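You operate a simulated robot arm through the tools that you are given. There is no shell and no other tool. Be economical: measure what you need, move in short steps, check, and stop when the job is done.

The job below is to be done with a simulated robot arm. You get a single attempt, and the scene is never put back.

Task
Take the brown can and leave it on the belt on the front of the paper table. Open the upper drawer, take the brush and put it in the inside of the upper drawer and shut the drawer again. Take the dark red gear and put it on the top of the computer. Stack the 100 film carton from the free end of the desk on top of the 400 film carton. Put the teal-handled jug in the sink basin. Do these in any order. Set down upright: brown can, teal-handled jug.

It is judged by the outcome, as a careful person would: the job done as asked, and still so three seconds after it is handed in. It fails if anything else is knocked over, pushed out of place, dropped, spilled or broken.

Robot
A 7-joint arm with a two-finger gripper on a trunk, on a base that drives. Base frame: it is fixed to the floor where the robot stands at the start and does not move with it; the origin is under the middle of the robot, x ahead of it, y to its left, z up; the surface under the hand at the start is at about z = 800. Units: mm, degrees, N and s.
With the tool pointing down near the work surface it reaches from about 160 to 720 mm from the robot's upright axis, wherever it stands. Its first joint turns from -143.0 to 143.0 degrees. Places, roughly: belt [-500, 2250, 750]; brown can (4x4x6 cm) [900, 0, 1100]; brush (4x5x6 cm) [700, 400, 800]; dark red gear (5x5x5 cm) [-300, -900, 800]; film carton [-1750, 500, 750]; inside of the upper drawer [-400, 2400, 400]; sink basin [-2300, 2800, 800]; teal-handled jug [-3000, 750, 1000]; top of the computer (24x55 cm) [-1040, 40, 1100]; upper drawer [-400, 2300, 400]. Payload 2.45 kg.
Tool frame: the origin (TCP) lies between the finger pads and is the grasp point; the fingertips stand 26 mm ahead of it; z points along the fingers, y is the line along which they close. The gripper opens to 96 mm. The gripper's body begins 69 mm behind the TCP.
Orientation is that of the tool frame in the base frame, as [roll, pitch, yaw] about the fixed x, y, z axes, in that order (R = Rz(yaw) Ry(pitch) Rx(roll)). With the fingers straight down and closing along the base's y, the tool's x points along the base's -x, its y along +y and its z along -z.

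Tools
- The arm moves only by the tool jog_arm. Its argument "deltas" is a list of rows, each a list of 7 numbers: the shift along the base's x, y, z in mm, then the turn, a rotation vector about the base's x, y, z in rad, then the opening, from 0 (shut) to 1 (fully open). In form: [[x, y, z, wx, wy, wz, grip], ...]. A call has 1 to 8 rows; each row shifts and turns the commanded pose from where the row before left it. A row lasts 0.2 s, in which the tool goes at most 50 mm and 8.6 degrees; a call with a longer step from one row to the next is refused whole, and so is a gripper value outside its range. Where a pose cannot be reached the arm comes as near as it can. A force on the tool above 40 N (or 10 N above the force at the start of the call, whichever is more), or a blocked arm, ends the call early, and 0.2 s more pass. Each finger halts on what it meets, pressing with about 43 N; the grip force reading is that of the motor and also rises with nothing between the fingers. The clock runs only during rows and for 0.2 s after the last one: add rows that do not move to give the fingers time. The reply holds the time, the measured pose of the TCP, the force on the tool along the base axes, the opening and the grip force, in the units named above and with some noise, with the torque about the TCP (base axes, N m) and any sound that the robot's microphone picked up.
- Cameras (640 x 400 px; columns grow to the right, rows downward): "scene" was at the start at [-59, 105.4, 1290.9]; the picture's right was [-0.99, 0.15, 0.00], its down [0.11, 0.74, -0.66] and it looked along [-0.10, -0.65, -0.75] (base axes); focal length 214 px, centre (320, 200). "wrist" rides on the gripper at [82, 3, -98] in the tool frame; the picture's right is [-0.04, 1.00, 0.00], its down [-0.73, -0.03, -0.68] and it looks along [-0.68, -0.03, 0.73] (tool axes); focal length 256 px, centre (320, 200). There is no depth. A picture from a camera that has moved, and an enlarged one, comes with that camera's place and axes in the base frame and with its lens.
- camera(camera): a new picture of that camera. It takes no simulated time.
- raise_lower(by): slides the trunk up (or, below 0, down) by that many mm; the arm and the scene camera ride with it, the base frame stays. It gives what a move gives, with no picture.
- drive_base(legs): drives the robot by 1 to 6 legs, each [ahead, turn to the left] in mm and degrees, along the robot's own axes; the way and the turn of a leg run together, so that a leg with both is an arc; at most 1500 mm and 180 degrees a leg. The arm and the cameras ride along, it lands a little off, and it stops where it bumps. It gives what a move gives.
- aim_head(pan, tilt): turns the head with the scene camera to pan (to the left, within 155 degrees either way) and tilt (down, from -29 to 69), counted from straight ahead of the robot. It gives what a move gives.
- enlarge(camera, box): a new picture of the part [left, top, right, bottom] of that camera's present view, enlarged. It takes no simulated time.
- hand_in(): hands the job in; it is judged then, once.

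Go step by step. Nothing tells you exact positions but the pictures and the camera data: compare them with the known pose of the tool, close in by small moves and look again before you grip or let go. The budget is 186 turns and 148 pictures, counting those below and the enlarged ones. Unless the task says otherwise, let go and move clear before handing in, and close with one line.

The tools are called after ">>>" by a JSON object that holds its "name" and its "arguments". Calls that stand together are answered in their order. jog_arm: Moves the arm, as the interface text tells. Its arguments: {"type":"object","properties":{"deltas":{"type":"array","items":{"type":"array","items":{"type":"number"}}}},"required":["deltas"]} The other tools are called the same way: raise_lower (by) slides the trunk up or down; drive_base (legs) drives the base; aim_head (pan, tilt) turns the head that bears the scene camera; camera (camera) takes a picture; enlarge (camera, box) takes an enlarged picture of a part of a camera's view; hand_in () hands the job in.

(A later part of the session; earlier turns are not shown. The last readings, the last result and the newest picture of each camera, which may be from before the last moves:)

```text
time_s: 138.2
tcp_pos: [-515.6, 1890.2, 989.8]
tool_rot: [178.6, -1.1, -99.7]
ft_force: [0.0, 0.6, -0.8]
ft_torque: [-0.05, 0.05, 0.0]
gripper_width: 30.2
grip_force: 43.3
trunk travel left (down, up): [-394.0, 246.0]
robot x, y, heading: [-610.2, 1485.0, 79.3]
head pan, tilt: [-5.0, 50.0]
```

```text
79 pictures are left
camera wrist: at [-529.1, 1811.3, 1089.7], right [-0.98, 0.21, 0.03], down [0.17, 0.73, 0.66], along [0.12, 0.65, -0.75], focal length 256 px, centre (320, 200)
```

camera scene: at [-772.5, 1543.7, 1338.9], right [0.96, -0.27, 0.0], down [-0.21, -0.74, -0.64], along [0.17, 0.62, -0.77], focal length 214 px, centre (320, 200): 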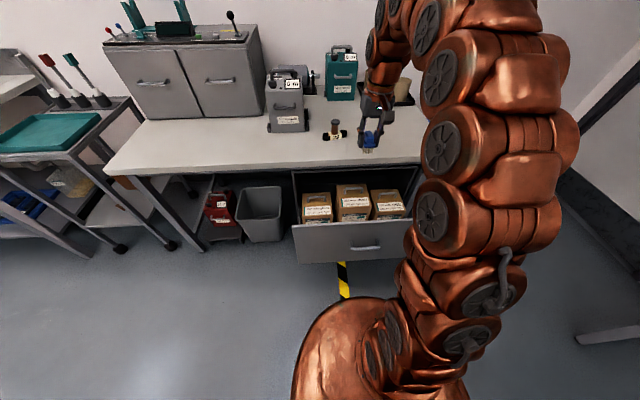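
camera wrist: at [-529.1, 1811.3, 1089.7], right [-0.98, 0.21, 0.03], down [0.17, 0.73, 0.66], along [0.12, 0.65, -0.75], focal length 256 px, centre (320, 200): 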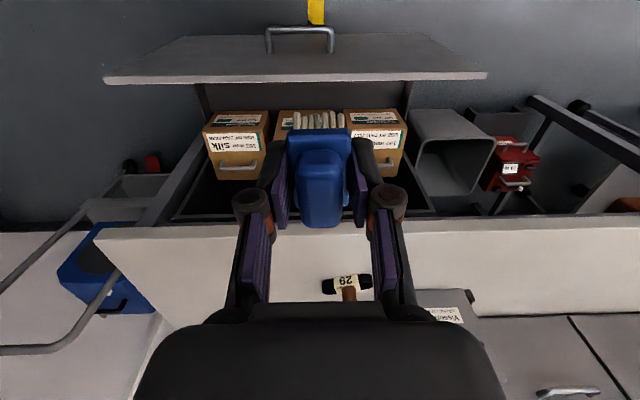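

The drawer floor is likely near z 400, its rim near 690, and the gap between front panel and boxes is about 160 mm wide, centred near (-500, 2005). I turn the hand 90° so its camera swings sideways and go over the gap.

>>> {"name": "jog_arm", "arguments": {"deltas": [[2, 15, 0, 0, 0, -0.143, 0], [2, 15, 0, 0, 0, -0.143, 0], [2, 15, 0, 0, 0, -0.143, 0], [2, 15, 0, 0, 0, -0.143, 0], [2, 15, 0, 0, 0, -0.143, 0], [2, 15, 0, 0, 0, -0.143, 0], [2, 15, 0, 0, 0, -0.143, 0], [2, 10, 0, 0, 0, -0.143, 0]]}}

>>> {"name": "jog_arm", "arguments": {"deltas": [[0, 0, 0, 0, 0, -0.143, 0], [0, 0, -40, 0, 0, -0.143, 0], [0, 0, -40, 0, 0, -0.143, 0], [0, 0, -45, 0, 0, 0, 0], [0, 0, -45, 0, 0, 0, 0]]}}

>>> {"name": "camera", "arguments": {"camera": "wrist"}}

>>> {"name": "camera", "arguments": {"camera": "scene"}}

```text
time_s: 140.0
tcp_pos: [-498.0, 2005.6, 990.1]
tool_rot: [178.5, -0.7, -165.4]
ft_force: [0.0, -0.2, 0.1]
ft_torque: [0.02, 0.01, -0.01]
gripper_width: 30.2
grip_force: 43.4
trunk travel left (down, up): [-394.0, 246.0]
robot x, y, heading: [-607.0, 1482.6, 79.2]
head pan, tilt: [-5.0, 50.0]
```

```text
time_s: 141.2
tcp_pos: [-497.0, 2005.1, 819.6]
tool_rot: [178.6, -0.9, 170.1]
ft_force: [-1.2, -0.1, -0.1]
ft_torque: [0.05, -0.01, 0.0]
gripper_width: 29.9
grip_force: 43.2
trunk travel left (down, up): [-394.0, 246.0]
robot x, y, heading: [-608.0, 1481.7, 79.3]
head pan, tilt: [-5.0, 50.0]
```

```text
78 pictures are left
camera wrist: at [-577.4, 2019.0, 918.1], right [0.21, 0.98, 0.02], down [0.73, -0.17, 0.67], along [0.66, -0.12, -0.75], focal length 256 px, centre (320, 200)
```

wrist: 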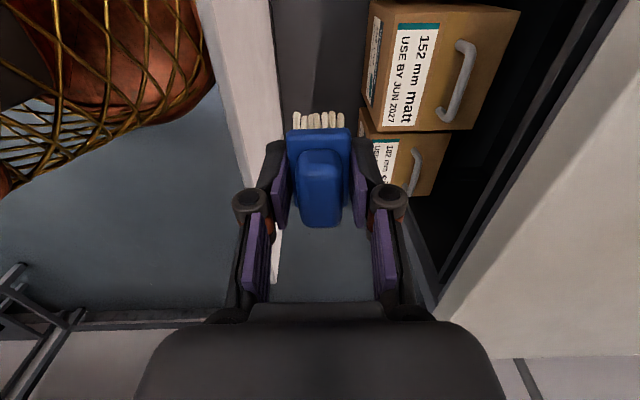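

```text
77 pictures are left
camera scene: at [-772.5, 1543.5, 1338.9], right [0.96, -0.27, 0.0], down [-0.21, -0.74, -0.64], along [0.17, 0.62, -0.77], focal length 214 px, centre (320, 200)
```

scene: 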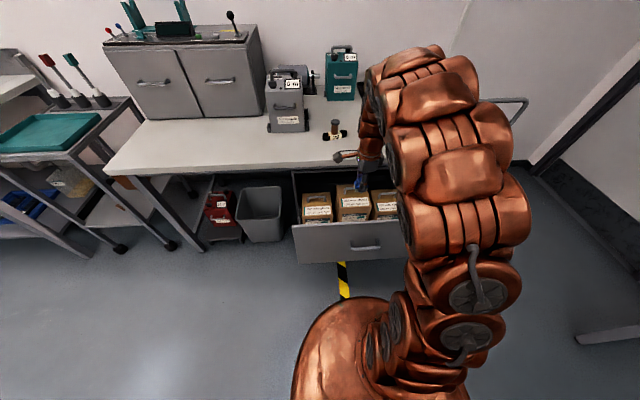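

>>> {"name": "enlarge", "arguments": {"camera": "wrist", "box": [190, 0, 450, 200]}}

```text
2.00 times, centred on (320, 100) of wrist
camera zoom: at [-577.4, 2019.0, 918.1], right [0.21, 0.98, 0.02], down [0.73, -0.17, 0.67], along [0.66, -0.12, -0.75], focal length 512 px, centre (320, 400)
```

zoom: 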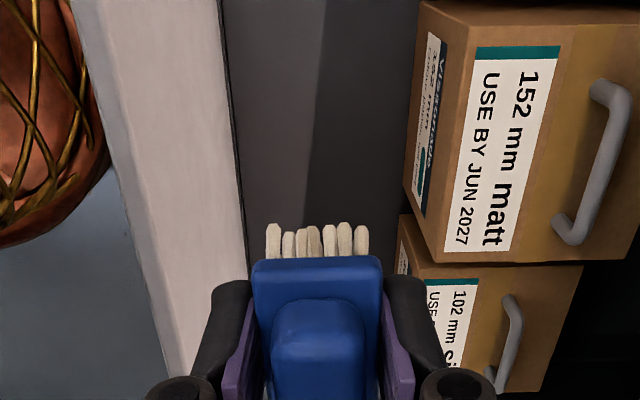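

The gap's floor runs from y≈1935 to ≈2100 here, floor near z 400. I lower the brush into it step by step.

>>> {"name": "jog_arm", "arguments": {"deltas": [[0, 5, -45, 0, 0, 0, 0], [0, 5, -45, 0, 0, 0, 0], [0, 0, -45, 0, 0, 0, 0], [0, 0, -45, 0, 0, 0, 0], [0, 0, -45, 0, 0, 0, 0]]}}

>>> {"name": "camera", "arguments": {"camera": "wrist"}}

>>> {"name": "camera", "arguments": {"camera": "scene"}}

```text
time_s: 142.4
tcp_pos: [-499.5, 2014.3, 594.0]
tool_rot: [178.3, -1.0, 170.2]
ft_force: [0.8, 0.1, 0.7]
ft_torque: [0.01, -0.01, 0.0]
gripper_width: 30.1
grip_force: 43.3
trunk travel left (down, up): [-394.0, 246.0]
robot x, y, heading: [-610.4, 1485.2, 79.3]
head pan, tilt: [-5.0, 50.0]
```

```text
75 pictures are left
camera wrist: at [-579.3, 2027.8, 693.7], right [0.21, 0.98, 0.03], down [0.72, -0.18, 0.67], along [0.66, -0.12, -0.74], focal length 256 px, centre (320, 200)
```

wrist: 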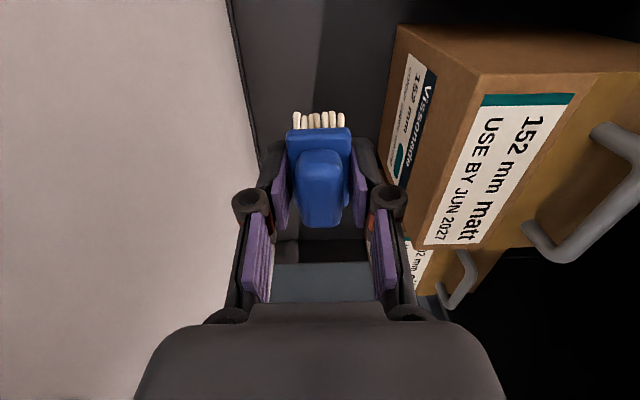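

```text
74 pictures are left
camera scene: at [-772.5, 1543.5, 1338.9], right [0.96, -0.27, 0.0], down [-0.21, -0.74, -0.64], along [0.17, 0.62, -0.77], focal length 214 px, centre (320, 200)
```

scene: 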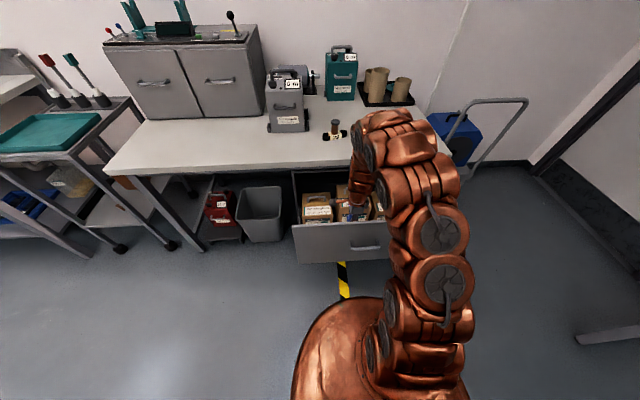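

Clear on both sides. Lowering on.

>>> {"name": "jog_arm", "arguments": {"deltas": [[0, -3, -40, 0, 0, 0, 0], [0, -2, -40, 0, 0, 0, 0], [0, 0, -25, 0, 0, 0, 0]]}}

>>> {"name": "camera", "arguments": {"camera": "wrist"}}

```text
time_s: 143.2
tcp_pos: [-498.9, 2010.8, 489.2]
tool_rot: [178.4, -0.9, 170.3]
ft_force: [0.8, -0.4, -0.8]
ft_torque: [0.01, -0.02, 0.01]
gripper_width: 30.4
grip_force: 43.0
trunk travel left (down, up): [-394.0, 246.0]
robot x, y, heading: [-607.0, 1485.2, 79.3]
head pan, tilt: [-5.0, 50.0]
```

```text
73 pictures are left
camera wrist: at [-578.0, 2024.3, 588.4], right [0.21, 0.98, 0.03], down [0.72, -0.17, 0.67], along [0.66, -0.12, -0.74], focal length 256 px, centre (320, 200)
```

wrist: 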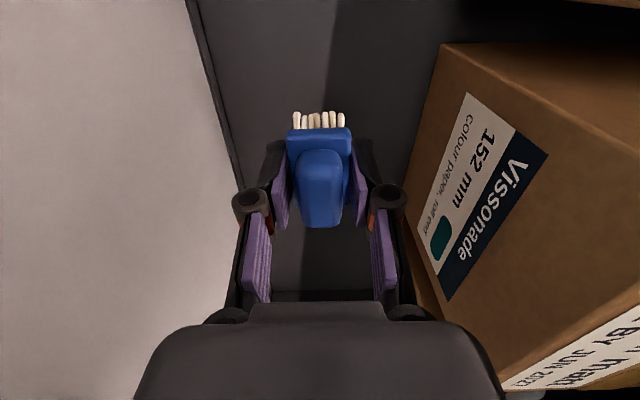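

>>> {"name": "jog_arm", "arguments": {"deltas": [[0, 0, -10, 0, 0, 0, 0], [0, 0, -10, 0, 0, 0, 0], [0, 0, -8, 0, 0, 0, 0], [0, 0, -6, 0, 0, 0, 0], [0, 0, -6, 0, 0, 0, 0], [0, 0, -5, 0, 0, 0, 0], [0, 0, -5, 0, 0, 0, 0], [0, 0, -5, 0, 0, 0, 0]]}}

>>> {"name": "camera", "arguments": {"camera": "wrist"}}

```text
time_s: 145.0
tcp_pos: [-497.2, 2007.9, 434.8]
tool_rot: [178.5, -0.9, 170.2]
ft_force: [0.3, 0.7, -0.6]
ft_torque: [-0.01, 0.04, -0.06]
gripper_width: 30.4
grip_force: 42.9
trunk travel left (down, up): [-394.0, 246.0]
robot x, y, heading: [-608.7, 1486.3, 79.1]
head pan, tilt: [-5.0, 50.0]
```

```text
72 pictures are left
camera wrist: at [-576.8, 2023.3, 533.5], right [0.21, 0.98, 0.03], down [0.72, -0.17, 0.67], along [0.66, -0.12, -0.74], focal length 256 px, centre (320, 200)
```

wrist: 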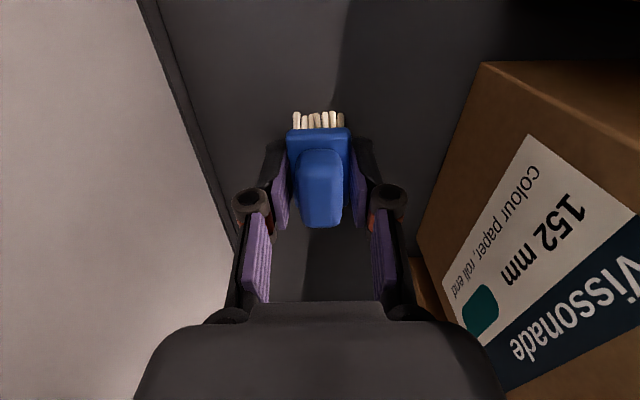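

>>> {"name": "jog_arm", "arguments": {"deltas": [[0, 0, -6, 0, 0, 0, 0], [0, 0, -5, 0, 0, 0, 0], [0, 0, -5, 0, 0, 0, 0], [0, 0, -5, 0, 0, 0, 0], [0, 0, -5, 0, 0, 0, 0], [0, 0, -5, 0, 0, 0, 0], [0, 0, -5, 0, 0, 0, 0], [0, 0, -5, 0, 0, 0, 0]]}}

```text
time_s: 146.4
tcp_pos: [-497.0, 2010.9, 407.3]
tool_rot: [178.2, -1.0, 170.2]
ft_force: [-0.5, 2.0, 21.6]
ft_torque: [-0.33, 0.01, -0.01]
gripper_width: 29.8
grip_force: 43.3
trunk travel left (down, up): [-394.0, 246.0]
robot x, y, heading: [-609.3, 1484.8, 79.6]
head pan, tilt: [-5.0, 50.0]
stopped in row 7: the force on the tool passed its limit at 52 N (the readings are from after the stop); the commanded pose is now the measured one
```

Contact with the floor. I ease up a touch, release the brush, and look.

>>> {"name": "jog_arm", "arguments": {"deltas": [[0, 0, 1.5, 0, 0, 0, 0], [0, 0, 0, 0, 0, 0, 0.33], [0, 0, 0, 0, 0, 0, 0.38], [0, 0, 0, 0, 0, 0, 0.45], [0, 0, 0, 0, 0, 0, 0.52], [0, 0, 0, 0, 0, 0, 0.52]]}}

>>> {"name": "camera", "arguments": {"camera": "wrist"}}

```text
time_s: 147.8
tcp_pos: [-498.2, 2009.7, 407.2]
tool_rot: [178.5, -0.9, 170.2]
ft_force: [0.2, 0.8, -0.2]
ft_torque: [-0.01, -0.02, -0.01]
gripper_width: 50.0
grip_force: 0.0
trunk travel left (down, up): [-394.0, 246.0]
robot x, y, heading: [-606.0, 1485.8, 79.3]
head pan, tilt: [-5.0, 50.0]
```

```text
71 pictures are left
camera wrist: at [-577.0, 2024.0, 506.9], right [0.21, 0.98, 0.03], down [0.72, -0.17, 0.67], along [0.66, -0.12, -0.75], focal length 256 px, centre (320, 200)
```

wrist: 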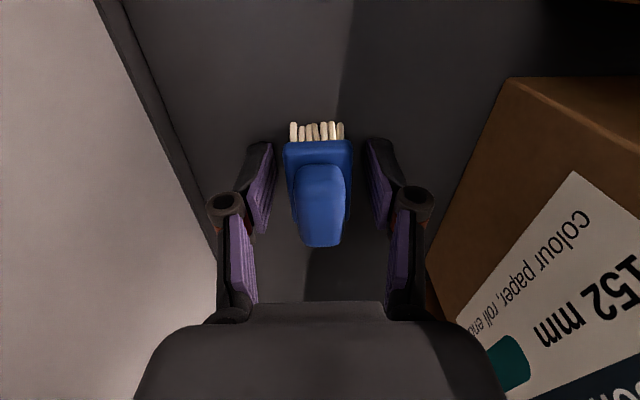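

The brush stands free on the drawer floor. I raise the hand straight out.

>>> {"name": "jog_arm", "arguments": {"deltas": [[0, 0, 20, 0, 0, 0, 0.52], [0, 0, 40, 0, 0, 0, 0.52], [0, 0, 45, 0, 0, 0, 0.52], [0, 0, 45, 0, 0, 0, 0.52], [0, 0, 45, 0, 0, 0, 0.52], [0, 0, 45, 0, 0, 0, 0.52], [0, 0, 45, 0, 0, 0, 0.52], [0, 0, 45, 0, 0, 0, 0.52]]}}

>>> {"name": "jog_arm", "arguments": {"deltas": [[0, 0, 45, 0, 0, 0.143, 0.3], [0, 0, 45, 0, 0, 0.143, 0.1], [0, -10, 0, 0, 0, 0.143, 0], [0, -20, 0, 0, 0, 0.143, 0], [0, -20, 0, 0, 0, 0.143, 0], [0, -20, 0, 0, 0, 0.143, 0], [0, -20, 0, 0, 0, 0.143, 0], [0, -20, 0, 0, 0, 0.143, 0]]}}

>>> {"name": "jog_arm", "arguments": {"deltas": [[0, -10, 0, 0, 0, 0.143, 0], [0, -10, 0, 0, 0, 0.143, 0], [0, -10, 0, 0, 0, 0.14, 0]]}}

>>> {"name": "camera", "arguments": {"camera": "wrist"}}

```text
time_s: 149.6
tcp_pos: [-500.0, 2013.2, 738.8]
tool_rot: [178.4, -1.1, 170.2]
ft_force: [-0.4, 0.0, 0.2]
ft_torque: [-0.01, -0.05, 0.0]
gripper_width: 49.8
grip_force: 0.1
trunk travel left (down, up): [-394.0, 246.0]
robot x, y, heading: [-608.8, 1486.9, 79.4]
head pan, tilt: [-5.0, 50.0]
```

```text
time_s: 151.4
tcp_pos: [-497.9, 1900.6, 826.0]
tool_rot: [178.4, -0.9, -124.2]
ft_force: [0.0, -0.5, -0.4]
ft_torque: [0.0, -0.03, 0.01]
gripper_width: 0.0
grip_force: 28.4
trunk travel left (down, up): [-394.0, 246.0]
robot x, y, heading: [-609.0, 1484.0, 79.4]
head pan, tilt: [-5.0, 50.0]
```

```text
time_s: 152.2
tcp_pos: [-497.3, 1870.4, 826.4]
tool_rot: [178.4, -0.8, -99.8]
ft_force: [0.1, 0.5, 0.1]
ft_torque: [-0.01, 0.03, -0.03]
gripper_width: 0.0
grip_force: 28.5
trunk travel left (down, up): [-394.0, 246.0]
robot x, y, heading: [-603.9, 1483.8, 79.3]
head pan, tilt: [-5.0, 50.0]
```

```text
70 pictures are left
camera wrist: at [-511.7, 1791.1, 925.7], right [-0.98, 0.21, 0.03], down [0.17, 0.72, 0.67], along [0.12, 0.66, -0.74], focal length 256 px, centre (320, 200)
```

wrist: 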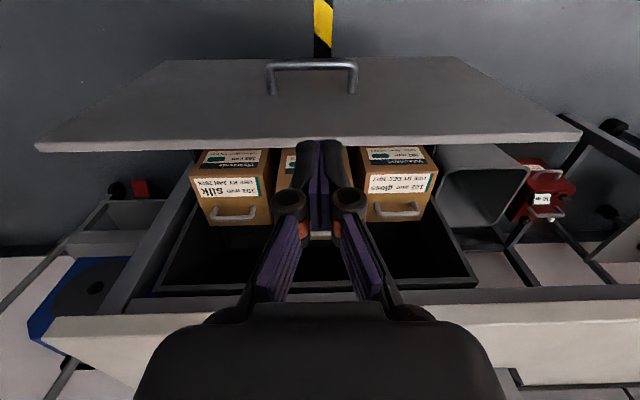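

Now I shut the drawer: I tilt the hand 45°, lower the closed fingers in front of the panel above the handle, and then drive forward to push.

>>> {"name": "jog_arm", "arguments": {"deltas": [[0, -3, 0, 0.129, -0.0244, 0, 0], [0, -3, 0, 0.129, -0.0244, 0, 0], [0, -2, 0, 0.129, -0.0244, 0, 0], [0, 0, 0, 0.129, -0.0244, 0, 0], [0, 0, 0, 0.129, -0.0244, 0, 0], [0, 0, 0, 0.129, -0.0244, 0, 0]]}}

>>> {"name": "jog_arm", "arguments": {"deltas": [[0, 0, -45, 0, 0, 0, 0], [0, 0, -45, 0, 0, 0, 0], [0, 0, -45, 0, 0, 0, 0], [0, 0, -40, 0, 0, 0, 0]]}}

>>> {"name": "camera", "arguments": {"camera": "wrist"}}

>>> {"name": "camera", "arguments": {"camera": "scene"}}

```text
time_s: 153.6
tcp_pos: [-463.2, 1942.8, 903.5]
tool_rot: [179.0, 43.2, -99.6]
ft_force: [-0.1, -0.8, 1.1]
ft_torque: [-0.03, -0.03, 0.01]
gripper_width: 0.0
grip_force: 28.6
out of reach, approached as far as the arm can: row 3, 4, 5, 6
trunk travel left (down, up): [-394.0, 246.0]
robot x, y, heading: [-608.3, 1484.7, 79.4]
head pan, tilt: [-5.0, 50.0]
```

```text
time_s: 154.6
tcp_pos: [-444.9, 1967.9, 872.6]
tool_rot: [179.7, 44.1, -99.5]
ft_force: [0.5, 0.2, -0.8]
ft_torque: [-0.03, 0.02, -0.02]
gripper_width: 0.1
grip_force: 28.7
out of reach, approached as far as the arm can: row 1, 2, 3, 4
trunk travel left (down, up): [-394.0, 246.0]
robot x, y, heading: [-609.8, 1482.3, 79.5]
head pan, tilt: [-5.0, 50.0]
```

```text
69 pictures are left
camera wrist: at [-469.8, 1842.5, 886.6], right [-0.98, 0.19, 0.03], down [0.04, 0.05, 1.0], along [0.19, 0.98, -0.06], focal length 256 px, centre (320, 200)
```

wrist: 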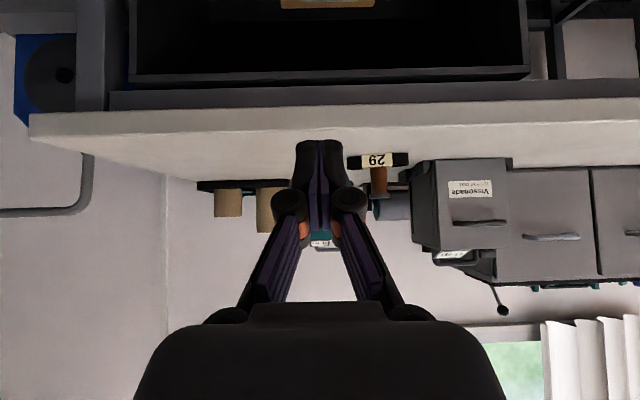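

```text
68 pictures are left
camera scene: at [-772.4, 1543.6, 1338.9], right [0.96, -0.27, 0.0], down [-0.21, -0.74, -0.64], along [0.17, 0.62, -0.77], focal length 214 px, centre (320, 200)
```

scene: 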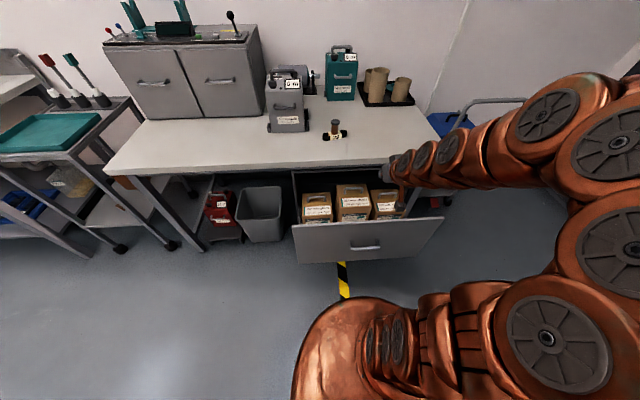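

Tilted, the hand cannot come that near. I back off 220 mm, lower the trunk 240 mm so the fingertips face the panel, and look.

>>> {"name": "drive_base", "arguments": {"legs": [[-220, -1.3]]}}

>>> {"name": "raise_lower", "arguments": {"by": -230}}

>>> {"name": "camera", "arguments": {"camera": "wrist"}}

```text
time_s: 156.3
tcp_pos: [-478.0, 1748.4, 872.1]
tool_rot: [179.6, 44.2, -100.9]
ft_force: [0.4, -1.1, 1.4]
ft_torque: [0.01, -0.03, 0.03]
gripper_width: 0.0
grip_force: 29.1
trunk travel left (down, up): [-394.0, 246.0]
robot x, y, heading: [-648.9, 1270.9, 78.4]
head pan, tilt: [-5.0, 50.0]
```

```text
time_s: 158.7
tcp_pos: [-477.9, 1748.3, 643.9]
tool_rot: [179.6, 44.1, -100.8]
ft_force: [-0.7, 0.5, -0.4]
ft_torque: [-0.02, -0.01, 0.01]
gripper_width: 0.0
grip_force: 28.1
trunk travel left (down, up): [-164.0, 476.0]
robot x, y, heading: [-649.3, 1267.0, 78.2]
head pan, tilt: [-5.0, 50.0]
```

```text
67 pictures are left
camera wrist: at [-504.7, 1623.3, 656.7], right [-0.98, 0.21, 0.03], down [0.04, 0.05, 1.0], along [0.21, 0.98, -0.06], focal length 256 px, centre (320, 200)
```

wrist: 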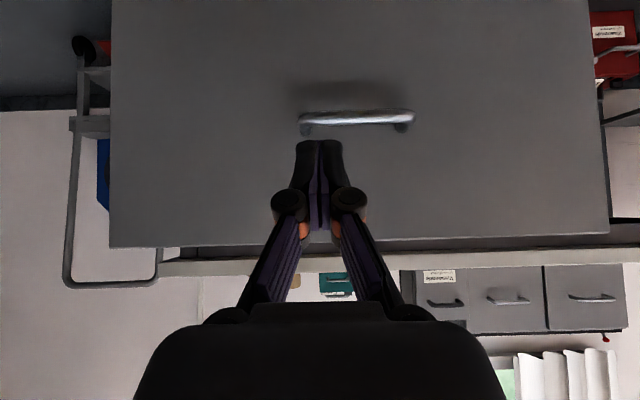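

The fingertips face the panel just above the handle. I drive forward to push it in.

>>> {"name": "drive_base", "arguments": {"legs": [[150, 0]]}}

>>> {"name": "drive_base", "arguments": {"legs": [[200, 0]]}}

>>> {"name": "camera", "arguments": {"camera": "scene"}}

>>> {"name": "camera", "arguments": {"camera": "wrist"}}

```text
time_s: 160.1
tcp_pos: [-447.2, 1891.7, 643.6]
tool_rot: [179.6, 44.1, -100.8]
ft_force: [-0.8, -0.2, 0.6]
ft_torque: [-0.01, 0.01, -0.03]
gripper_width: 0.0
grip_force: 27.8
trunk travel left (down, up): [-164.0, 476.0]
robot x, y, heading: [-619.8, 1410.6, 78.0]
head pan, tilt: [-5.0, 50.0]
```

```text
time_s: 161.7
tcp_pos: [-405.6, 2088.6, 642.7]
tool_rot: [179.6, 44.1, -100.9]
ft_force: [0.8, 0.3, 0.1]
ft_torque: [0.03, 0.0, 0.02]
gripper_width: 0.0
grip_force: 28.9
trunk travel left (down, up): [-164.0, 476.0]
robot x, y, heading: [-578.7, 1609.2, 78.2]
head pan, tilt: [-5.0, 50.0]
```

```text
66 pictures are left
camera scene: at [-742.2, 1672.6, 1108.9], right [0.96, -0.29, 0.0], down [-0.22, -0.73, -0.64], along [0.19, 0.61, -0.77], focal length 214 px, centre (320, 200)
```

scene: 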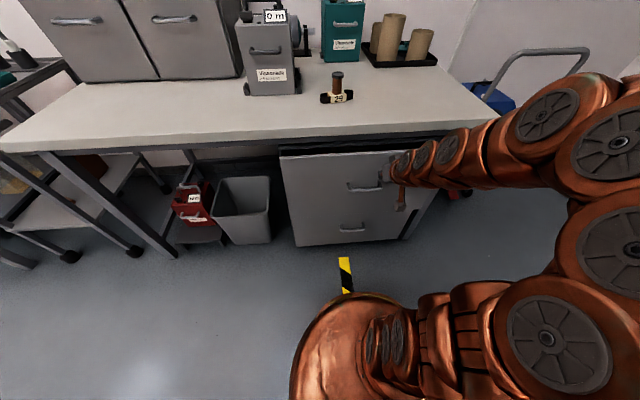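

```text
65 pictures are left
camera wrist: at [-432.4, 1964.0, 656.7], right [-0.98, 0.21, 0.03], down [0.04, 0.05, 1.0], along [0.21, 0.98, -0.06], focal length 256 px, centre (320, 200)
```

wrist: 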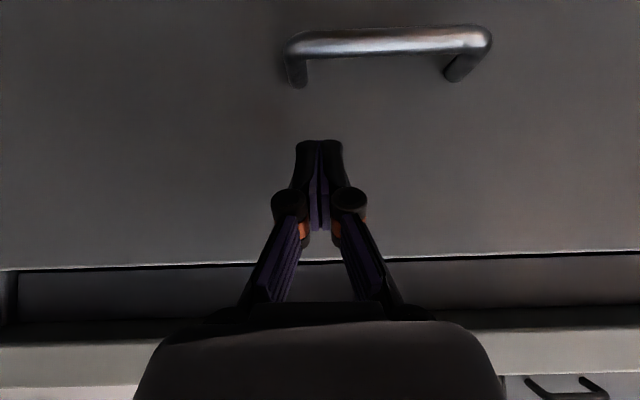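

About 65 mm remain. I push on, gently at the end.

>>> {"name": "drive_base", "arguments": {"legs": [[50, 0]]}}

>>> {"name": "drive_base", "arguments": {"legs": [[14, 0]]}}

>>> {"name": "camera", "arguments": {"camera": "wrist"}}

>>> {"name": "camera", "arguments": {"camera": "scene"}}

```text
time_s: 162.6
tcp_pos: [-395.7, 2137.1, 642.7]
tool_rot: [179.6, 44.2, -100.9]
ft_force: [0.2, -0.8, -0.5]
ft_torque: [-0.05, -0.03, -0.02]
gripper_width: 0.1
grip_force: 28.9
trunk travel left (down, up): [-164.0, 476.0]
robot x, y, heading: [-569.3, 1657.6, 77.9]
head pan, tilt: [-5.0, 50.0]
```

```text
time_s: 163.4
tcp_pos: [-392.3, 2150.4, 642.3]
tool_rot: [179.5, 44.0, -100.9]
ft_force: [-1.7, -20.6, 0.5]
ft_torque: [-0.22, 0.03, -0.11]
gripper_width: 5.8
grip_force: 28.7
trunk travel left (down, up): [-164.0, 476.0]
robot x, y, heading: [-565.4, 1671.8, 78.1]
head pan, tilt: [-5.0, 50.0]
```

```text
64 pictures are left
camera wrist: at [-419.8, 2025.6, 656.4], right [-0.98, 0.21, 0.03], down [0.05, 0.05, 1.0], along [0.21, 0.98, -0.06], focal length 256 px, centre (320, 200)
```

wrist: 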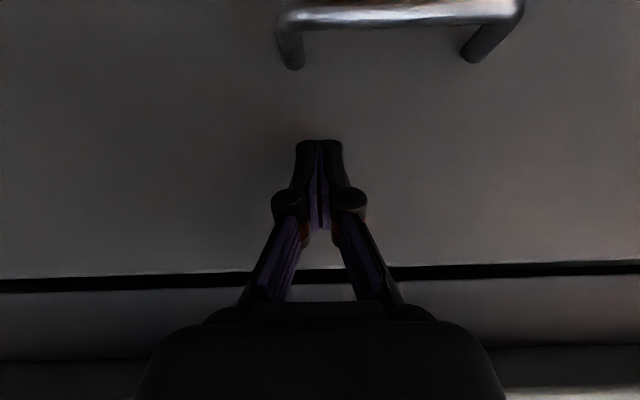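

```text
63 pictures are left
camera scene: at [-729.1, 1734.3, 1108.9], right [0.96, -0.29, 0.0], down [-0.22, -0.73, -0.64], along [0.19, 0.62, -0.77], focal length 214 px, centre (320, 200)
```

scene: 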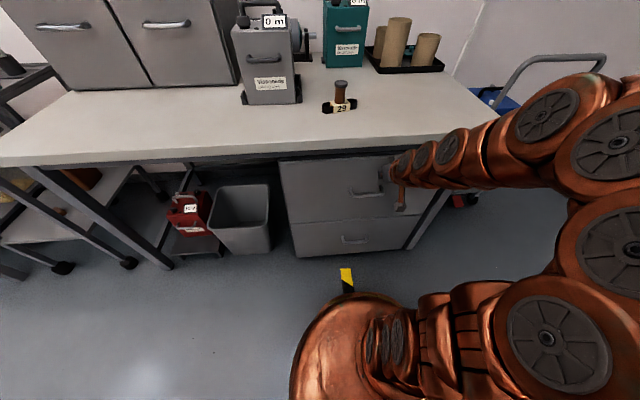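

>>> {"name": "enlarge", "arguments": {"camera": "scene", "box": [250, 130, 430, 260]}}

>>> {"name": "drive_base", "arguments": {"legs": [[6, 0]]}}

```text
3.08 times, centred on (340, 195) of scene
camera zoom: at [-729.1, 1734.3, 1108.9], right [0.96, -0.29, 0.0], down [-0.22, -0.73, -0.64], along [0.19, 0.62, -0.77], focal length 660 px, centre (258, 215)
```

zoom: 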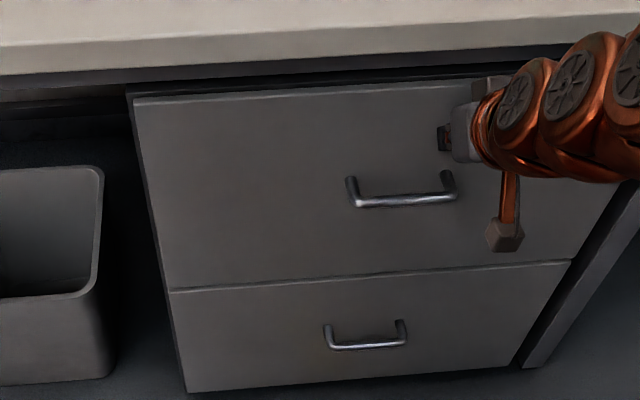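

```text
time_s: 164.1
tcp_pos: [-392.6, 2150.0, 640.4]
tool_rot: [179.4, 43.4, -100.9]
ft_force: [-0.6, -6.3, 2.1]
ft_torque: [0.0, -0.02, -0.1]
gripper_width: 0.0
grip_force: 29.1
trunk travel left (down, up): [-164.0, 476.0]
robot x, y, heading: [-562.1, 1672.4, 78.3]
head pan, tilt: [-5.0, 50.0]
stopped in leg 1: the force on the tool passed its limit at 55 N (the readings are from after the stop); the commanded pose is now the measured one
```

The drawer is shut, flush with the one below. I back off, raise the trunk and straighten the hand, then drive toward the gear's table.

>>> {"name": "drive_base", "arguments": {"legs": [[-300, 0]]}}

>>> {"name": "raise_lower", "arguments": {"by": 330}}

>>> {"name": "jog_arm", "arguments": {"deltas": [[0, 0, 15, -0.124, 0.026, 0, 0], [0, 0, 15, -0.124, 0.026, 0, 0.3], [0, 0, 15, -0.124, 0.026, 0, 0.6], [0, 0, 15, -0.124, 0.026, 0, 0.8], [0, 0, 15, -0.124, 0.026, 0, 1], [0, 0, 15, -0.124, 0.026, 0, 1]]}}

>>> {"name": "drive_base", "arguments": {"legs": [[0, -156], [1480, 0], [0, -20]]}}

>>> {"name": "aim_head", "arguments": {"pan": 0, "tilt": 45}}

>>> {"name": "camera", "arguments": {"camera": "scene"}}

```text
time_s: 166.1
tcp_pos: [-456.2, 1863.0, 640.0]
tool_rot: [179.5, 43.4, -100.5]
ft_force: [0.4, -0.1, 0.5]
ft_torque: [0.01, 0.05, 0.02]
gripper_width: 0.0
grip_force: 28.7
trunk travel left (down, up): [-164.0, 476.0]
robot x, y, heading: [-622.0, 1385.8, 78.2]
head pan, tilt: [-5.0, 50.0]
```

```text
time_s: 169.4
tcp_pos: [-456.3, 1861.6, 970.9]
tool_rot: [179.5, 43.4, -100.5]
ft_force: [0.4, 0.0, -0.3]
ft_torque: [0.01, 0.03, 0.02]
gripper_width: 0.0
grip_force: 27.9
trunk travel left (down, up): [-494.0, 146.0]
robot x, y, heading: [-628.2, 1383.2, 78.2]
head pan, tilt: [-5.0, 50.0]
```

```text
time_s: 170.8
tcp_pos: [-454.9, 1862.6, 1060.1]
tool_rot: [178.5, -0.3, -100.9]
ft_force: [0.3, -0.2, -0.7]
ft_torque: [0.03, 0.0, 0.01]
gripper_width: 95.5
grip_force: 0.0
trunk travel left (down, up): [-494.0, 146.0]
robot x, y, heading: [-629.4, 1386.1, 78.5]
head pan, tilt: [-5.0, 50.0]
```

```text
time_s: 185.7
tcp_pos: [-565.7, -555.3, 1059.4]
tool_rot: [178.5, -0.1, 79.5]
ft_force: [-0.1, 1.1, 0.8]
ft_torque: [-0.06, -0.03, 0.04]
gripper_width: 96.0
grip_force: 0.0
trunk travel left (down, up): [-494.0, 146.0]
robot x, y, heading: [-395.0, -77.5, -101.0]
head pan, tilt: [-5.0, 50.0]
```

```text
time_s: 186.4
tcp_pos: [-566.2, -555.7, 1060.1]
tool_rot: [178.7, -0.1, 79.5]
ft_force: [-0.3, -0.7, 0.2]
ft_torque: [-0.01, -0.01, 0.02]
gripper_width: 95.8
grip_force: 0.1
trunk travel left (down, up): [-494.0, 146.0]
robot x, y, heading: [-398.7, -80.0, -101.2]
head pan, tilt: [0.0, 45.0]
```

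```text
61 pictures are left
camera scene: at [-223.6, -140.6, 1445.8], right [-0.98, 0.2, 0.0], down [0.14, 0.69, -0.71], along [-0.14, -0.69, -0.71], focal length 214 px, centre (320, 200)
```

scene: 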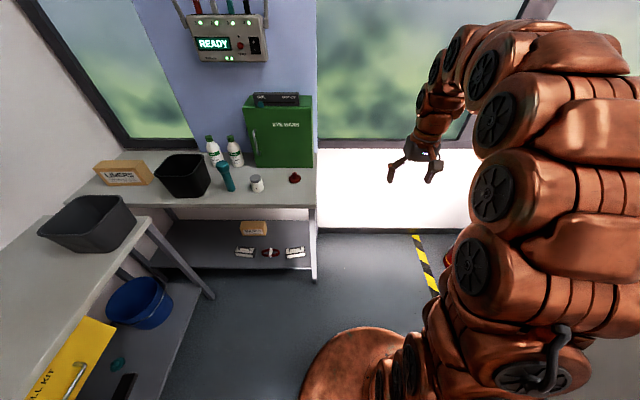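

The gear is at about (-262, -914) on the eye-wash table. I shift the robot to stand before it.

>>> {"name": "drive_base", "arguments": {"legs": [[0, 57], [317, 0], [0, -57]]}}

>>> {"name": "camera", "arguments": {"camera": "wrist"}}

```text
time_s: 193.6
tcp_pos: [-336.5, -776.2, 1060.2]
tool_rot: [178.6, -0.1, 79.8]
ft_force: [0.0, 0.3, -0.5]
ft_torque: [0.0, 0.0, 0.05]
gripper_width: 96.1
grip_force: 0.0
trunk travel left (down, up): [-494.0, 146.0]
robot x, y, heading: [-172.9, -294.6, -100.9]
head pan, tilt: [0.0, 45.0]
```

```text
60 pictures are left
camera wrist: at [-321.6, -696.5, 1158.8], right [0.98, -0.22, 0.02], down [-0.18, -0.71, 0.68], along [-0.13, -0.67, -0.74], focal length 256 px, centre (320, 200)
```

wrist: 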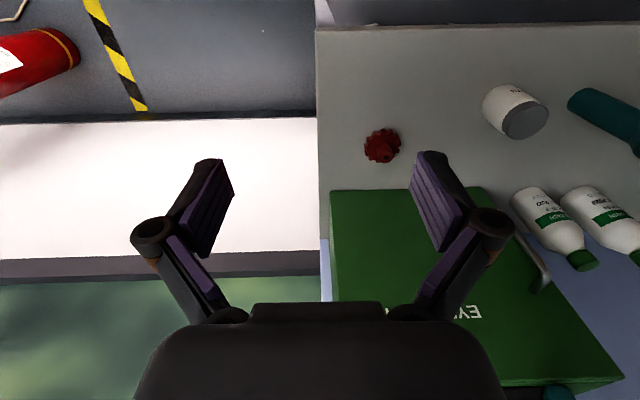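

>>> {"name": "jog_arm", "arguments": {"deltas": [[18, -30, -32, 0, 0, 0, 1], [18, -30, -32, 0, 0, 0, 1], [18, -30, -32, 0, 0, 0, 1], [17, -30, -32, 0, 0, 0, 1]]}}

>>> {"name": "camera", "arguments": {"camera": "wrist"}}

```text
time_s: 194.6
tcp_pos: [-264.5, -897.3, 933.0]
tool_rot: [178.6, 0.1, 79.8]
ft_force: [0.2, 0.2, 0.9]
ft_torque: [-0.08, -0.02, -0.02]
gripper_width: 96.1
grip_force: 0.1
trunk travel left (down, up): [-494.0, 146.0]
robot x, y, heading: [-173.8, -296.0, -101.0]
head pan, tilt: [0.0, 45.0]
```

```text
59 pictures are left
camera wrist: at [-249.0, -817.3, 1031.9], right [0.98, -0.22, 0.03], down [-0.18, -0.71, 0.68], along [-0.13, -0.67, -0.73], focal length 256 px, centre (320, 200)
```

wrist: 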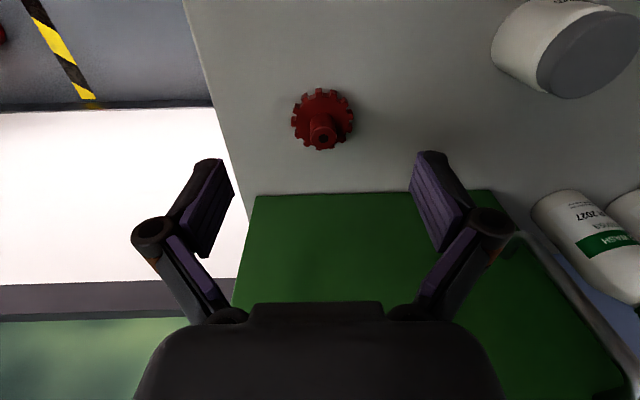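

The gear lies flat with its hub up, centred (-264, -919). I go down over the hub.

>>> {"name": "jog_arm", "arguments": {"deltas": [[0, -11, -10, 0, 0, 0, 1], [0, -11, -20, 0, 0, 0, 1], [0, 0, -25, 0, 0, 0, 0.8], [0, 0, -25, 0, 0, 0, 0.7]]}}

>>> {"name": "camera", "arguments": {"camera": "wrist"}}

```text
time_s: 195.6
tcp_pos: [-265.2, -918.9, 852.9]
tool_rot: [178.6, 0.0, 79.9]
ft_force: [-0.5, 0.2, 0.7]
ft_torque: [0.0, -0.01, -0.01]
gripper_width: 67.2
grip_force: 0.0
trunk travel left (down, up): [-494.0, 146.0]
robot x, y, heading: [-168.8, -292.3, -100.8]
head pan, tilt: [0.0, 45.0]
```

```text
58 pictures are left
camera wrist: at [-251.5, -839.3, 950.8], right [0.98, -0.22, 0.02], down [-0.17, -0.71, 0.68], along [-0.13, -0.67, -0.73], focal length 256 px, centre (320, 200)
```

wrist: 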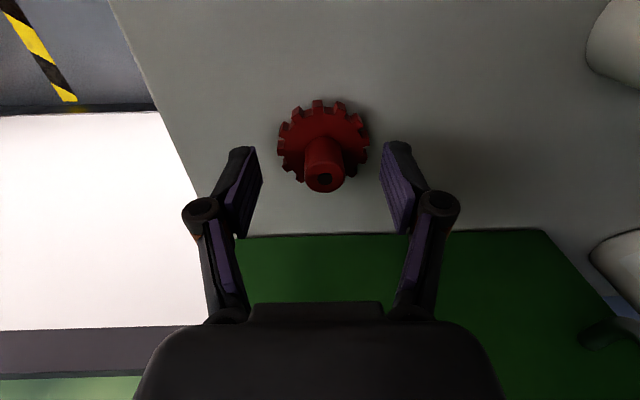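

>>> {"name": "jog_arm", "arguments": {"deltas": [[1, 0, -9, 0, 0, 0, 0.6], [0, 0, 0, 0, 0, 0, 0.4], [0, 0, 0, 0, 0, 0, 0.2], [0, 0, 0, 0, 0, 0, 0], [0, 0, 0, 0, 0, 0, 0], [0, 0, 0, 0, 0, 0, 0]]}}

>>> {"name": "jog_arm", "arguments": {"deltas": [[0, 0, 20, 0, 0, 0, 0], [0, 0, 40, 0, 0, 0, 0], [0, 0, 45, 0, 0, 0, 0], [0, 5, 45, 0, 0, 0, 0], [0, 20, 45, 0, 0, 0, 0], [0, 20, 45, 0, 0, 0, 0], [0, 20, 45, 0, 0, 0, 0]]}}

>>> {"name": "camera", "arguments": {"camera": "wrist"}}

```text
time_s: 197.0
tcp_pos: [-265.7, -918.8, 844.9]
tool_rot: [178.6, 0.2, 79.7]
ft_force: [1.7, -3.1, 22.7]
ft_torque: [-0.23, -0.04, 0.01]
gripper_width: 20.4
grip_force: 43.5
trunk travel left (down, up): [-494.0, 146.0]
robot x, y, heading: [-173.8, -296.1, -100.9]
head pan, tilt: [0.0, 45.0]
```

```text
time_s: 198.6
tcp_pos: [-263.5, -851.4, 1129.1]
tool_rot: [178.6, -0.1, 79.8]
ft_force: [0.4, 0.0, 0.0]
ft_torque: [0.05, -0.02, -0.01]
gripper_width: 19.8
grip_force: 43.3
trunk travel left (down, up): [-494.0, 146.0]
robot x, y, heading: [-172.9, -292.9, -100.7]
head pan, tilt: [0.0, 45.0]
```

```text
57 pictures are left
camera wrist: at [-248.7, -772.4, 1227.6], right [0.98, -0.22, 0.02], down [-0.18, -0.72, 0.68], along [-0.13, -0.66, -0.74], focal length 256 px, centre (320, 200)
```

wrist: 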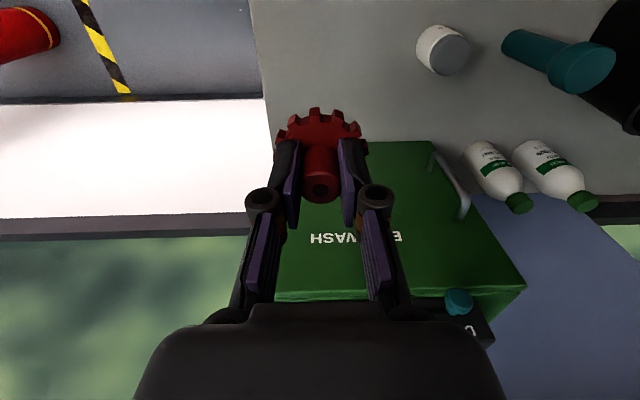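

The gear is held by its hub. I raise the trunk, back off and turn toward the computer.

>>> {"name": "raise_lower", "arguments": {"by": 130}}

>>> {"name": "drive_base", "arguments": {"legs": [[-380, 0], [0, -82]]}}

>>> {"name": "camera", "arguments": {"camera": "scene"}}

```text
time_s: 200.1
tcp_pos: [-263.3, -852.0, 1258.4]
tool_rot: [178.6, -0.1, 79.8]
ft_force: [0.4, -0.1, -0.2]
ft_torque: [-0.03, 0.0, 0.01]
gripper_width: 19.6
grip_force: 43.3
trunk travel left (down, up): [-624.0, 16.0]
robot x, y, heading: [-175.0, -292.4, -101.1]
head pan, tilt: [0.0, 45.0]
```

```text
time_s: 206.0
tcp_pos: [-664.9, 75.9, 1259.2]
tool_rot: [178.6, -0.2, -1.0]
ft_force: [0.0, 0.1, -0.2]
ft_torque: [0.02, -0.01, 0.01]
gripper_width: 19.7
grip_force: 43.3
trunk travel left (down, up): [-624.0, 16.0]
robot x, y, heading: [-98.0, 70.5, 178.3]
head pan, tilt: [0.0, 45.0]
```

```text
56 pictures are left
camera scene: at [-135.9, -106.0, 1575.8], right [0.03, 1.0, 0.0], down [0.71, -0.02, -0.71], along [-0.71, 0.02, -0.71], focal length 214 px, centre (320, 200)
```

scene: 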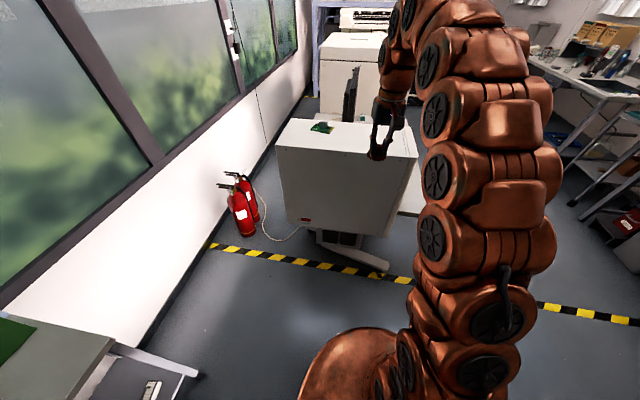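

The computer's top spans roughly x -1185…-850, with a green part near (-1095, -70). I drive 300 mm ahead so the gear hovers above its free right half.

>>> {"name": "drive_base", "arguments": {"legs": [[300, 0]]}}

>>> {"name": "camera", "arguments": {"camera": "wrist"}}

>>> {"name": "enlarge", "arguments": {"camera": "scene", "box": [240, 100, 460, 260]}}

```text
time_s: 208.0
tcp_pos: [-962.2, 88.4, 1259.6]
tool_rot: [178.5, -0.1, -1.4]
ft_force: [0.3, -0.2, 0.7]
ft_torque: [-0.03, 0.01, 0.01]
gripper_width: 19.8
grip_force: 43.3
trunk travel left (down, up): [-624.0, 16.0]
robot x, y, heading: [-401.2, 83.5, 178.0]
head pan, tilt: [0.0, 45.0]
```

```text
55 pictures are left
camera wrist: at [-882.0, 85.1, 1357.4], right [-0.06, -1.0, 0.02], down [-0.73, 0.06, 0.68], along [-0.68, 0.02, -0.74], focal length 256 px, centre (320, 200)
```

wrist: 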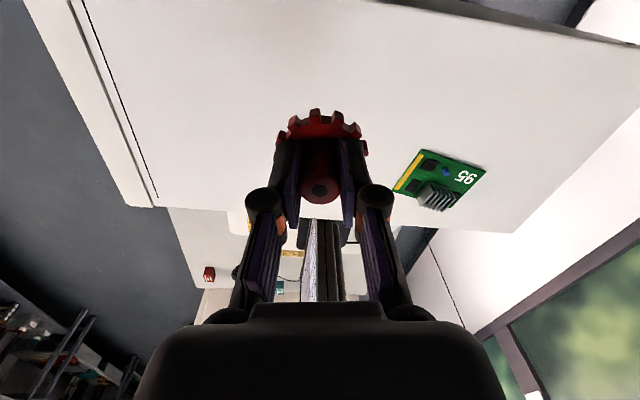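

```text
2.50 times, centred on (350, 180) of scene
camera zoom: at [-434.0, -95.8, 1575.8], right [0.04, 1.0, 0.0], down [0.71, -0.03, -0.71], along [-0.71, 0.03, -0.71], focal length 536 px, centre (245, 250)
```

zoom: 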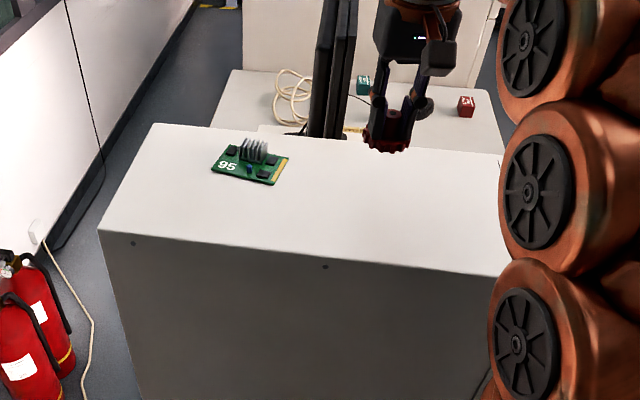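

>>> {"name": "jog_arm", "arguments": {"deltas": [[-18, 0, -25, 0, 0, 0, 0], [-18, 0, -25, 0, 0, 0, 0], [0, 0, -15, 0, 0, 0, 0]]}}

>>> {"name": "jog_arm", "arguments": {"deltas": [[0, 0, -7, 0, 0, 0, 0], [0, 0, -6, 0, 0, 0, 0], [0, 0, -6, 0, 0, 0, 0], [0, 0, -5, 0, 0, 0, 0]]}}

>>> {"name": "camera", "arguments": {"camera": "wrist"}}

>>> {"name": "enlarge", "arguments": {"camera": "scene", "box": [340, 90, 460, 190]}}

```text
time_s: 208.8
tcp_pos: [-999.2, 89.8, 1194.9]
tool_rot: [178.5, -0.1, -1.4]
ft_force: [-0.7, -0.3, -0.3]
ft_torque: [-0.02, 0.01, 0.01]
gripper_width: 19.8
grip_force: 43.1
trunk travel left (down, up): [-624.0, 16.0]
robot x, y, heading: [-401.2, 83.2, 178.0]
head pan, tilt: [0.0, 45.0]
```

```text
time_s: 209.8
tcp_pos: [-998.7, 89.1, 1170.9]
tool_rot: [178.6, -0.1, -1.3]
ft_force: [-0.2, 0.1, -1.1]
ft_torque: [-0.02, 0.0, 0.01]
gripper_width: 19.5
grip_force: 42.9
trunk travel left (down, up): [-624.0, 16.0]
robot x, y, heading: [-399.3, 84.0, 177.9]
head pan, tilt: [0.0, 45.0]
```

```text
53 pictures are left
camera wrist: at [-917.6, 85.7, 1269.2], right [-0.06, -1.0, 0.02], down [-0.73, 0.06, 0.68], along [-0.68, 0.02, -0.74], focal length 256 px, centre (320, 200)
```

wrist: 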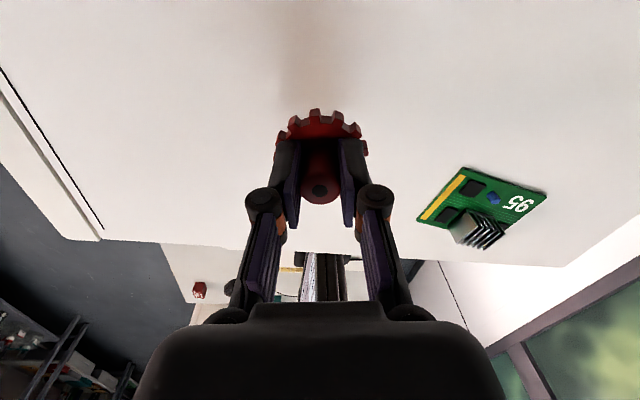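

```text
4.00 times, centred on (400, 140) of scene
camera zoom: at [-434.2, -95.8, 1575.8], right [0.04, 1.0, 0.0], down [0.71, -0.03, -0.71], along [-0.71, 0.03, -0.71], focal length 858 px, centre (0, 440)
```

zoom: 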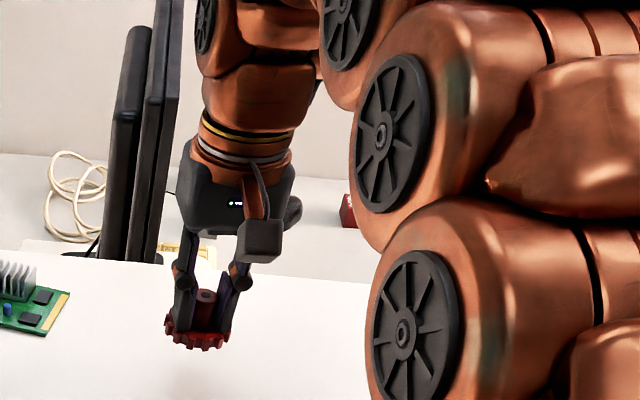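

>>> {"name": "jog_arm", "arguments": {"deltas": [[0, 0, -5, 0, 0, 0, 0], [0, 0, -4, 0, 0, 0, 0], [0, 0, -4, 0, 0, 0, 0], [0, 0, -4, 0, 0, 0, 0], [0, 0, -4, 0, 0, 0, 0], [0, 0, -4, 0, 0, 0, 0], [0, 0, -4, 0, 0, 0, 0], [0, 0, -4, 0, 0, 0, 0]]}}

>>> {"name": "camera", "arguments": {"camera": "wrist"}}

```text
time_s: 211.6
tcp_pos: [-999.1, 88.6, 1136.4]
tool_rot: [178.5, -0.1, -1.3]
ft_force: [0.0, 0.1, -0.5]
ft_torque: [0.0, 0.01, 0.0]
gripper_width: 19.9
grip_force: 42.7
trunk travel left (down, up): [-624.0, 16.0]
robot x, y, heading: [-399.2, 84.2, 178.2]
head pan, tilt: [0.0, 45.0]
```

```text
51 pictures are left
camera wrist: at [-918.3, 84.9, 1235.4], right [-0.06, -1.0, 0.02], down [-0.73, 0.06, 0.68], along [-0.68, 0.02, -0.74], focal length 256 px, centre (320, 200)
```

wrist: 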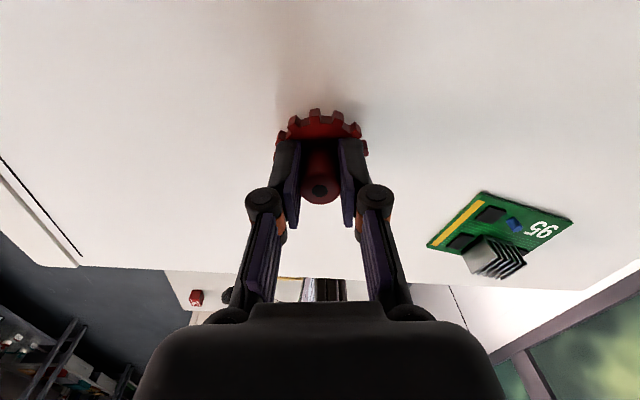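

>>> {"name": "jog_arm", "arguments": {"deltas": [[0, 0, -3, 0, 0, 0, 0], [0, 0, -3, 0, 0, 0, 0], [0, 0, -3, 0, 0, 0, 0], [0, 0, -3, 0, 0, 0, 0], [0, 0, -3, 0, 0, 0, 0], [0, 0, -3, 0, 0, 0, 0], [0, 0, -3, 0, 0, 0, 0], [0, 0, -3, 0, 0, 0, 0]]}}

```text
time_s: 212.4
tcp_pos: [-1000.0, 87.9, 1133.6]
tool_rot: [178.6, 0.7, -1.5]
ft_force: [0.9, 0.3, 18.6]
ft_torque: [-0.06, -0.01, 0.0]
gripper_width: 19.6
grip_force: 42.5
trunk travel left (down, up): [-624.0, 16.0]
robot x, y, heading: [-396.9, 83.3, 178.3]
head pan, tilt: [0.0, 45.0]
stopped in row 3: the force on the tool passed its limit at 50 N (the readings are from after the stop); the commanded pose is now the measured one
```

The gear sits on the computer's top. I ease, release and rise.

>>> {"name": "jog_arm", "arguments": {"deltas": [[0, 0, 1, 0, 0, 0, 0], [0, 0, 0, 0, 0, 0, 0.24], [0, 0, 0, 0, 0, 0, 0.3], [0, 0, 0, 0, 0, 0, 0.4], [0, 0, 0, 0, 0, 0, 0.5], [0, 0, 20, 0, 0, 0, 0.5], [0, 0, 40, 0, 0, 0, 0.6], [0, 0, 45, 0, 0, 0, 0.6]]}}

>>> {"name": "camera", "arguments": {"camera": "wrist"}}

```text
time_s: 214.2
tcp_pos: [-1001.7, 85.0, 1237.9]
tool_rot: [178.5, 0.5, -1.3]
ft_force: [-0.6, 0.0, 0.3]
ft_torque: [0.03, -0.01, 0.0]
gripper_width: 57.4
grip_force: 0.0
trunk travel left (down, up): [-624.0, 16.0]
robot x, y, heading: [-398.0, 87.6, 178.0]
head pan, tilt: [0.0, 45.0]
```

```text
50 pictures are left
camera wrist: at [-919.3, 82.1, 1335.2], right [-0.06, -1.0, 0.03], down [-0.73, 0.06, 0.68], along [-0.68, 0.02, -0.73], focal length 256 px, centre (320, 200)
```

wrist: 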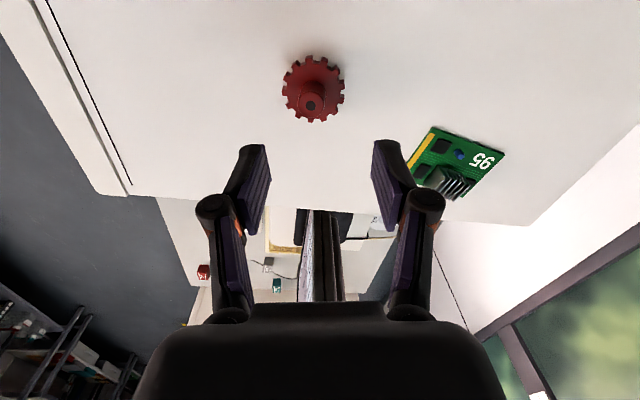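

The gear stands well on the computer. Next are the film cartons on the desk beyond. I drive out into the aisle and look at that desk.

>>> {"name": "drive_base", "arguments": {"legs": [[0, -85], [950, 0], [0, 75]]}}

>>> {"name": "aim_head", "arguments": {"pan": 25, "tilt": 25}}

>>> {"name": "camera", "arguments": {"camera": "scene"}}

```text
time_s: 225.9
tcp_pos: [-1047.7, 1141.7, 1236.9]
tool_rot: [178.4, 0.4, -11.8]
ft_force: [-0.6, 0.7, 0.3]
ft_torque: [-0.02, 0.0, 0.0]
gripper_width: 57.7
grip_force: 0.0
trunk travel left (down, up): [-624.0, 16.0]
robot x, y, heading: [-452.6, 1028.2, 167.6]
head pan, tilt: [0.0, 45.0]
```

```text
time_s: 226.8
tcp_pos: [-1048.8, 1140.9, 1237.2]
tool_rot: [178.6, 0.4, -11.9]
ft_force: [0.1, 0.1, -0.3]
ft_torque: [0.0, 0.06, 0.02]
gripper_width: 57.6
grip_force: 0.2
trunk travel left (down, up): [-624.0, 16.0]
robot x, y, heading: [-456.3, 1030.4, 167.4]
head pan, tilt: [25.0, 25.0]
```

```text
49 pictures are left
camera scene: at [-534.4, 823.9, 1606.3], right [-0.22, 0.98, 0.0], down [0.41, 0.09, -0.91], along [-0.88, -0.2, -0.42], focal length 214 px, centre (320, 200)
```

scene: 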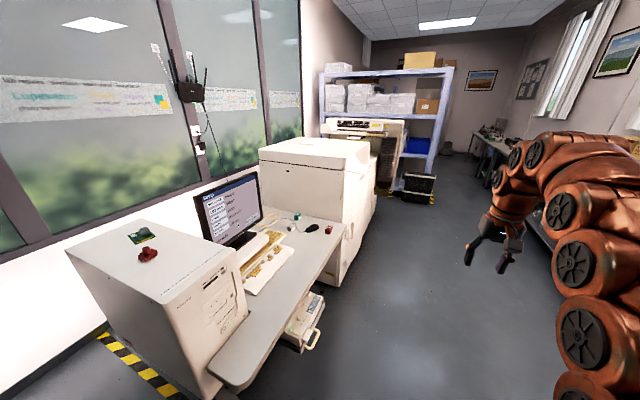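

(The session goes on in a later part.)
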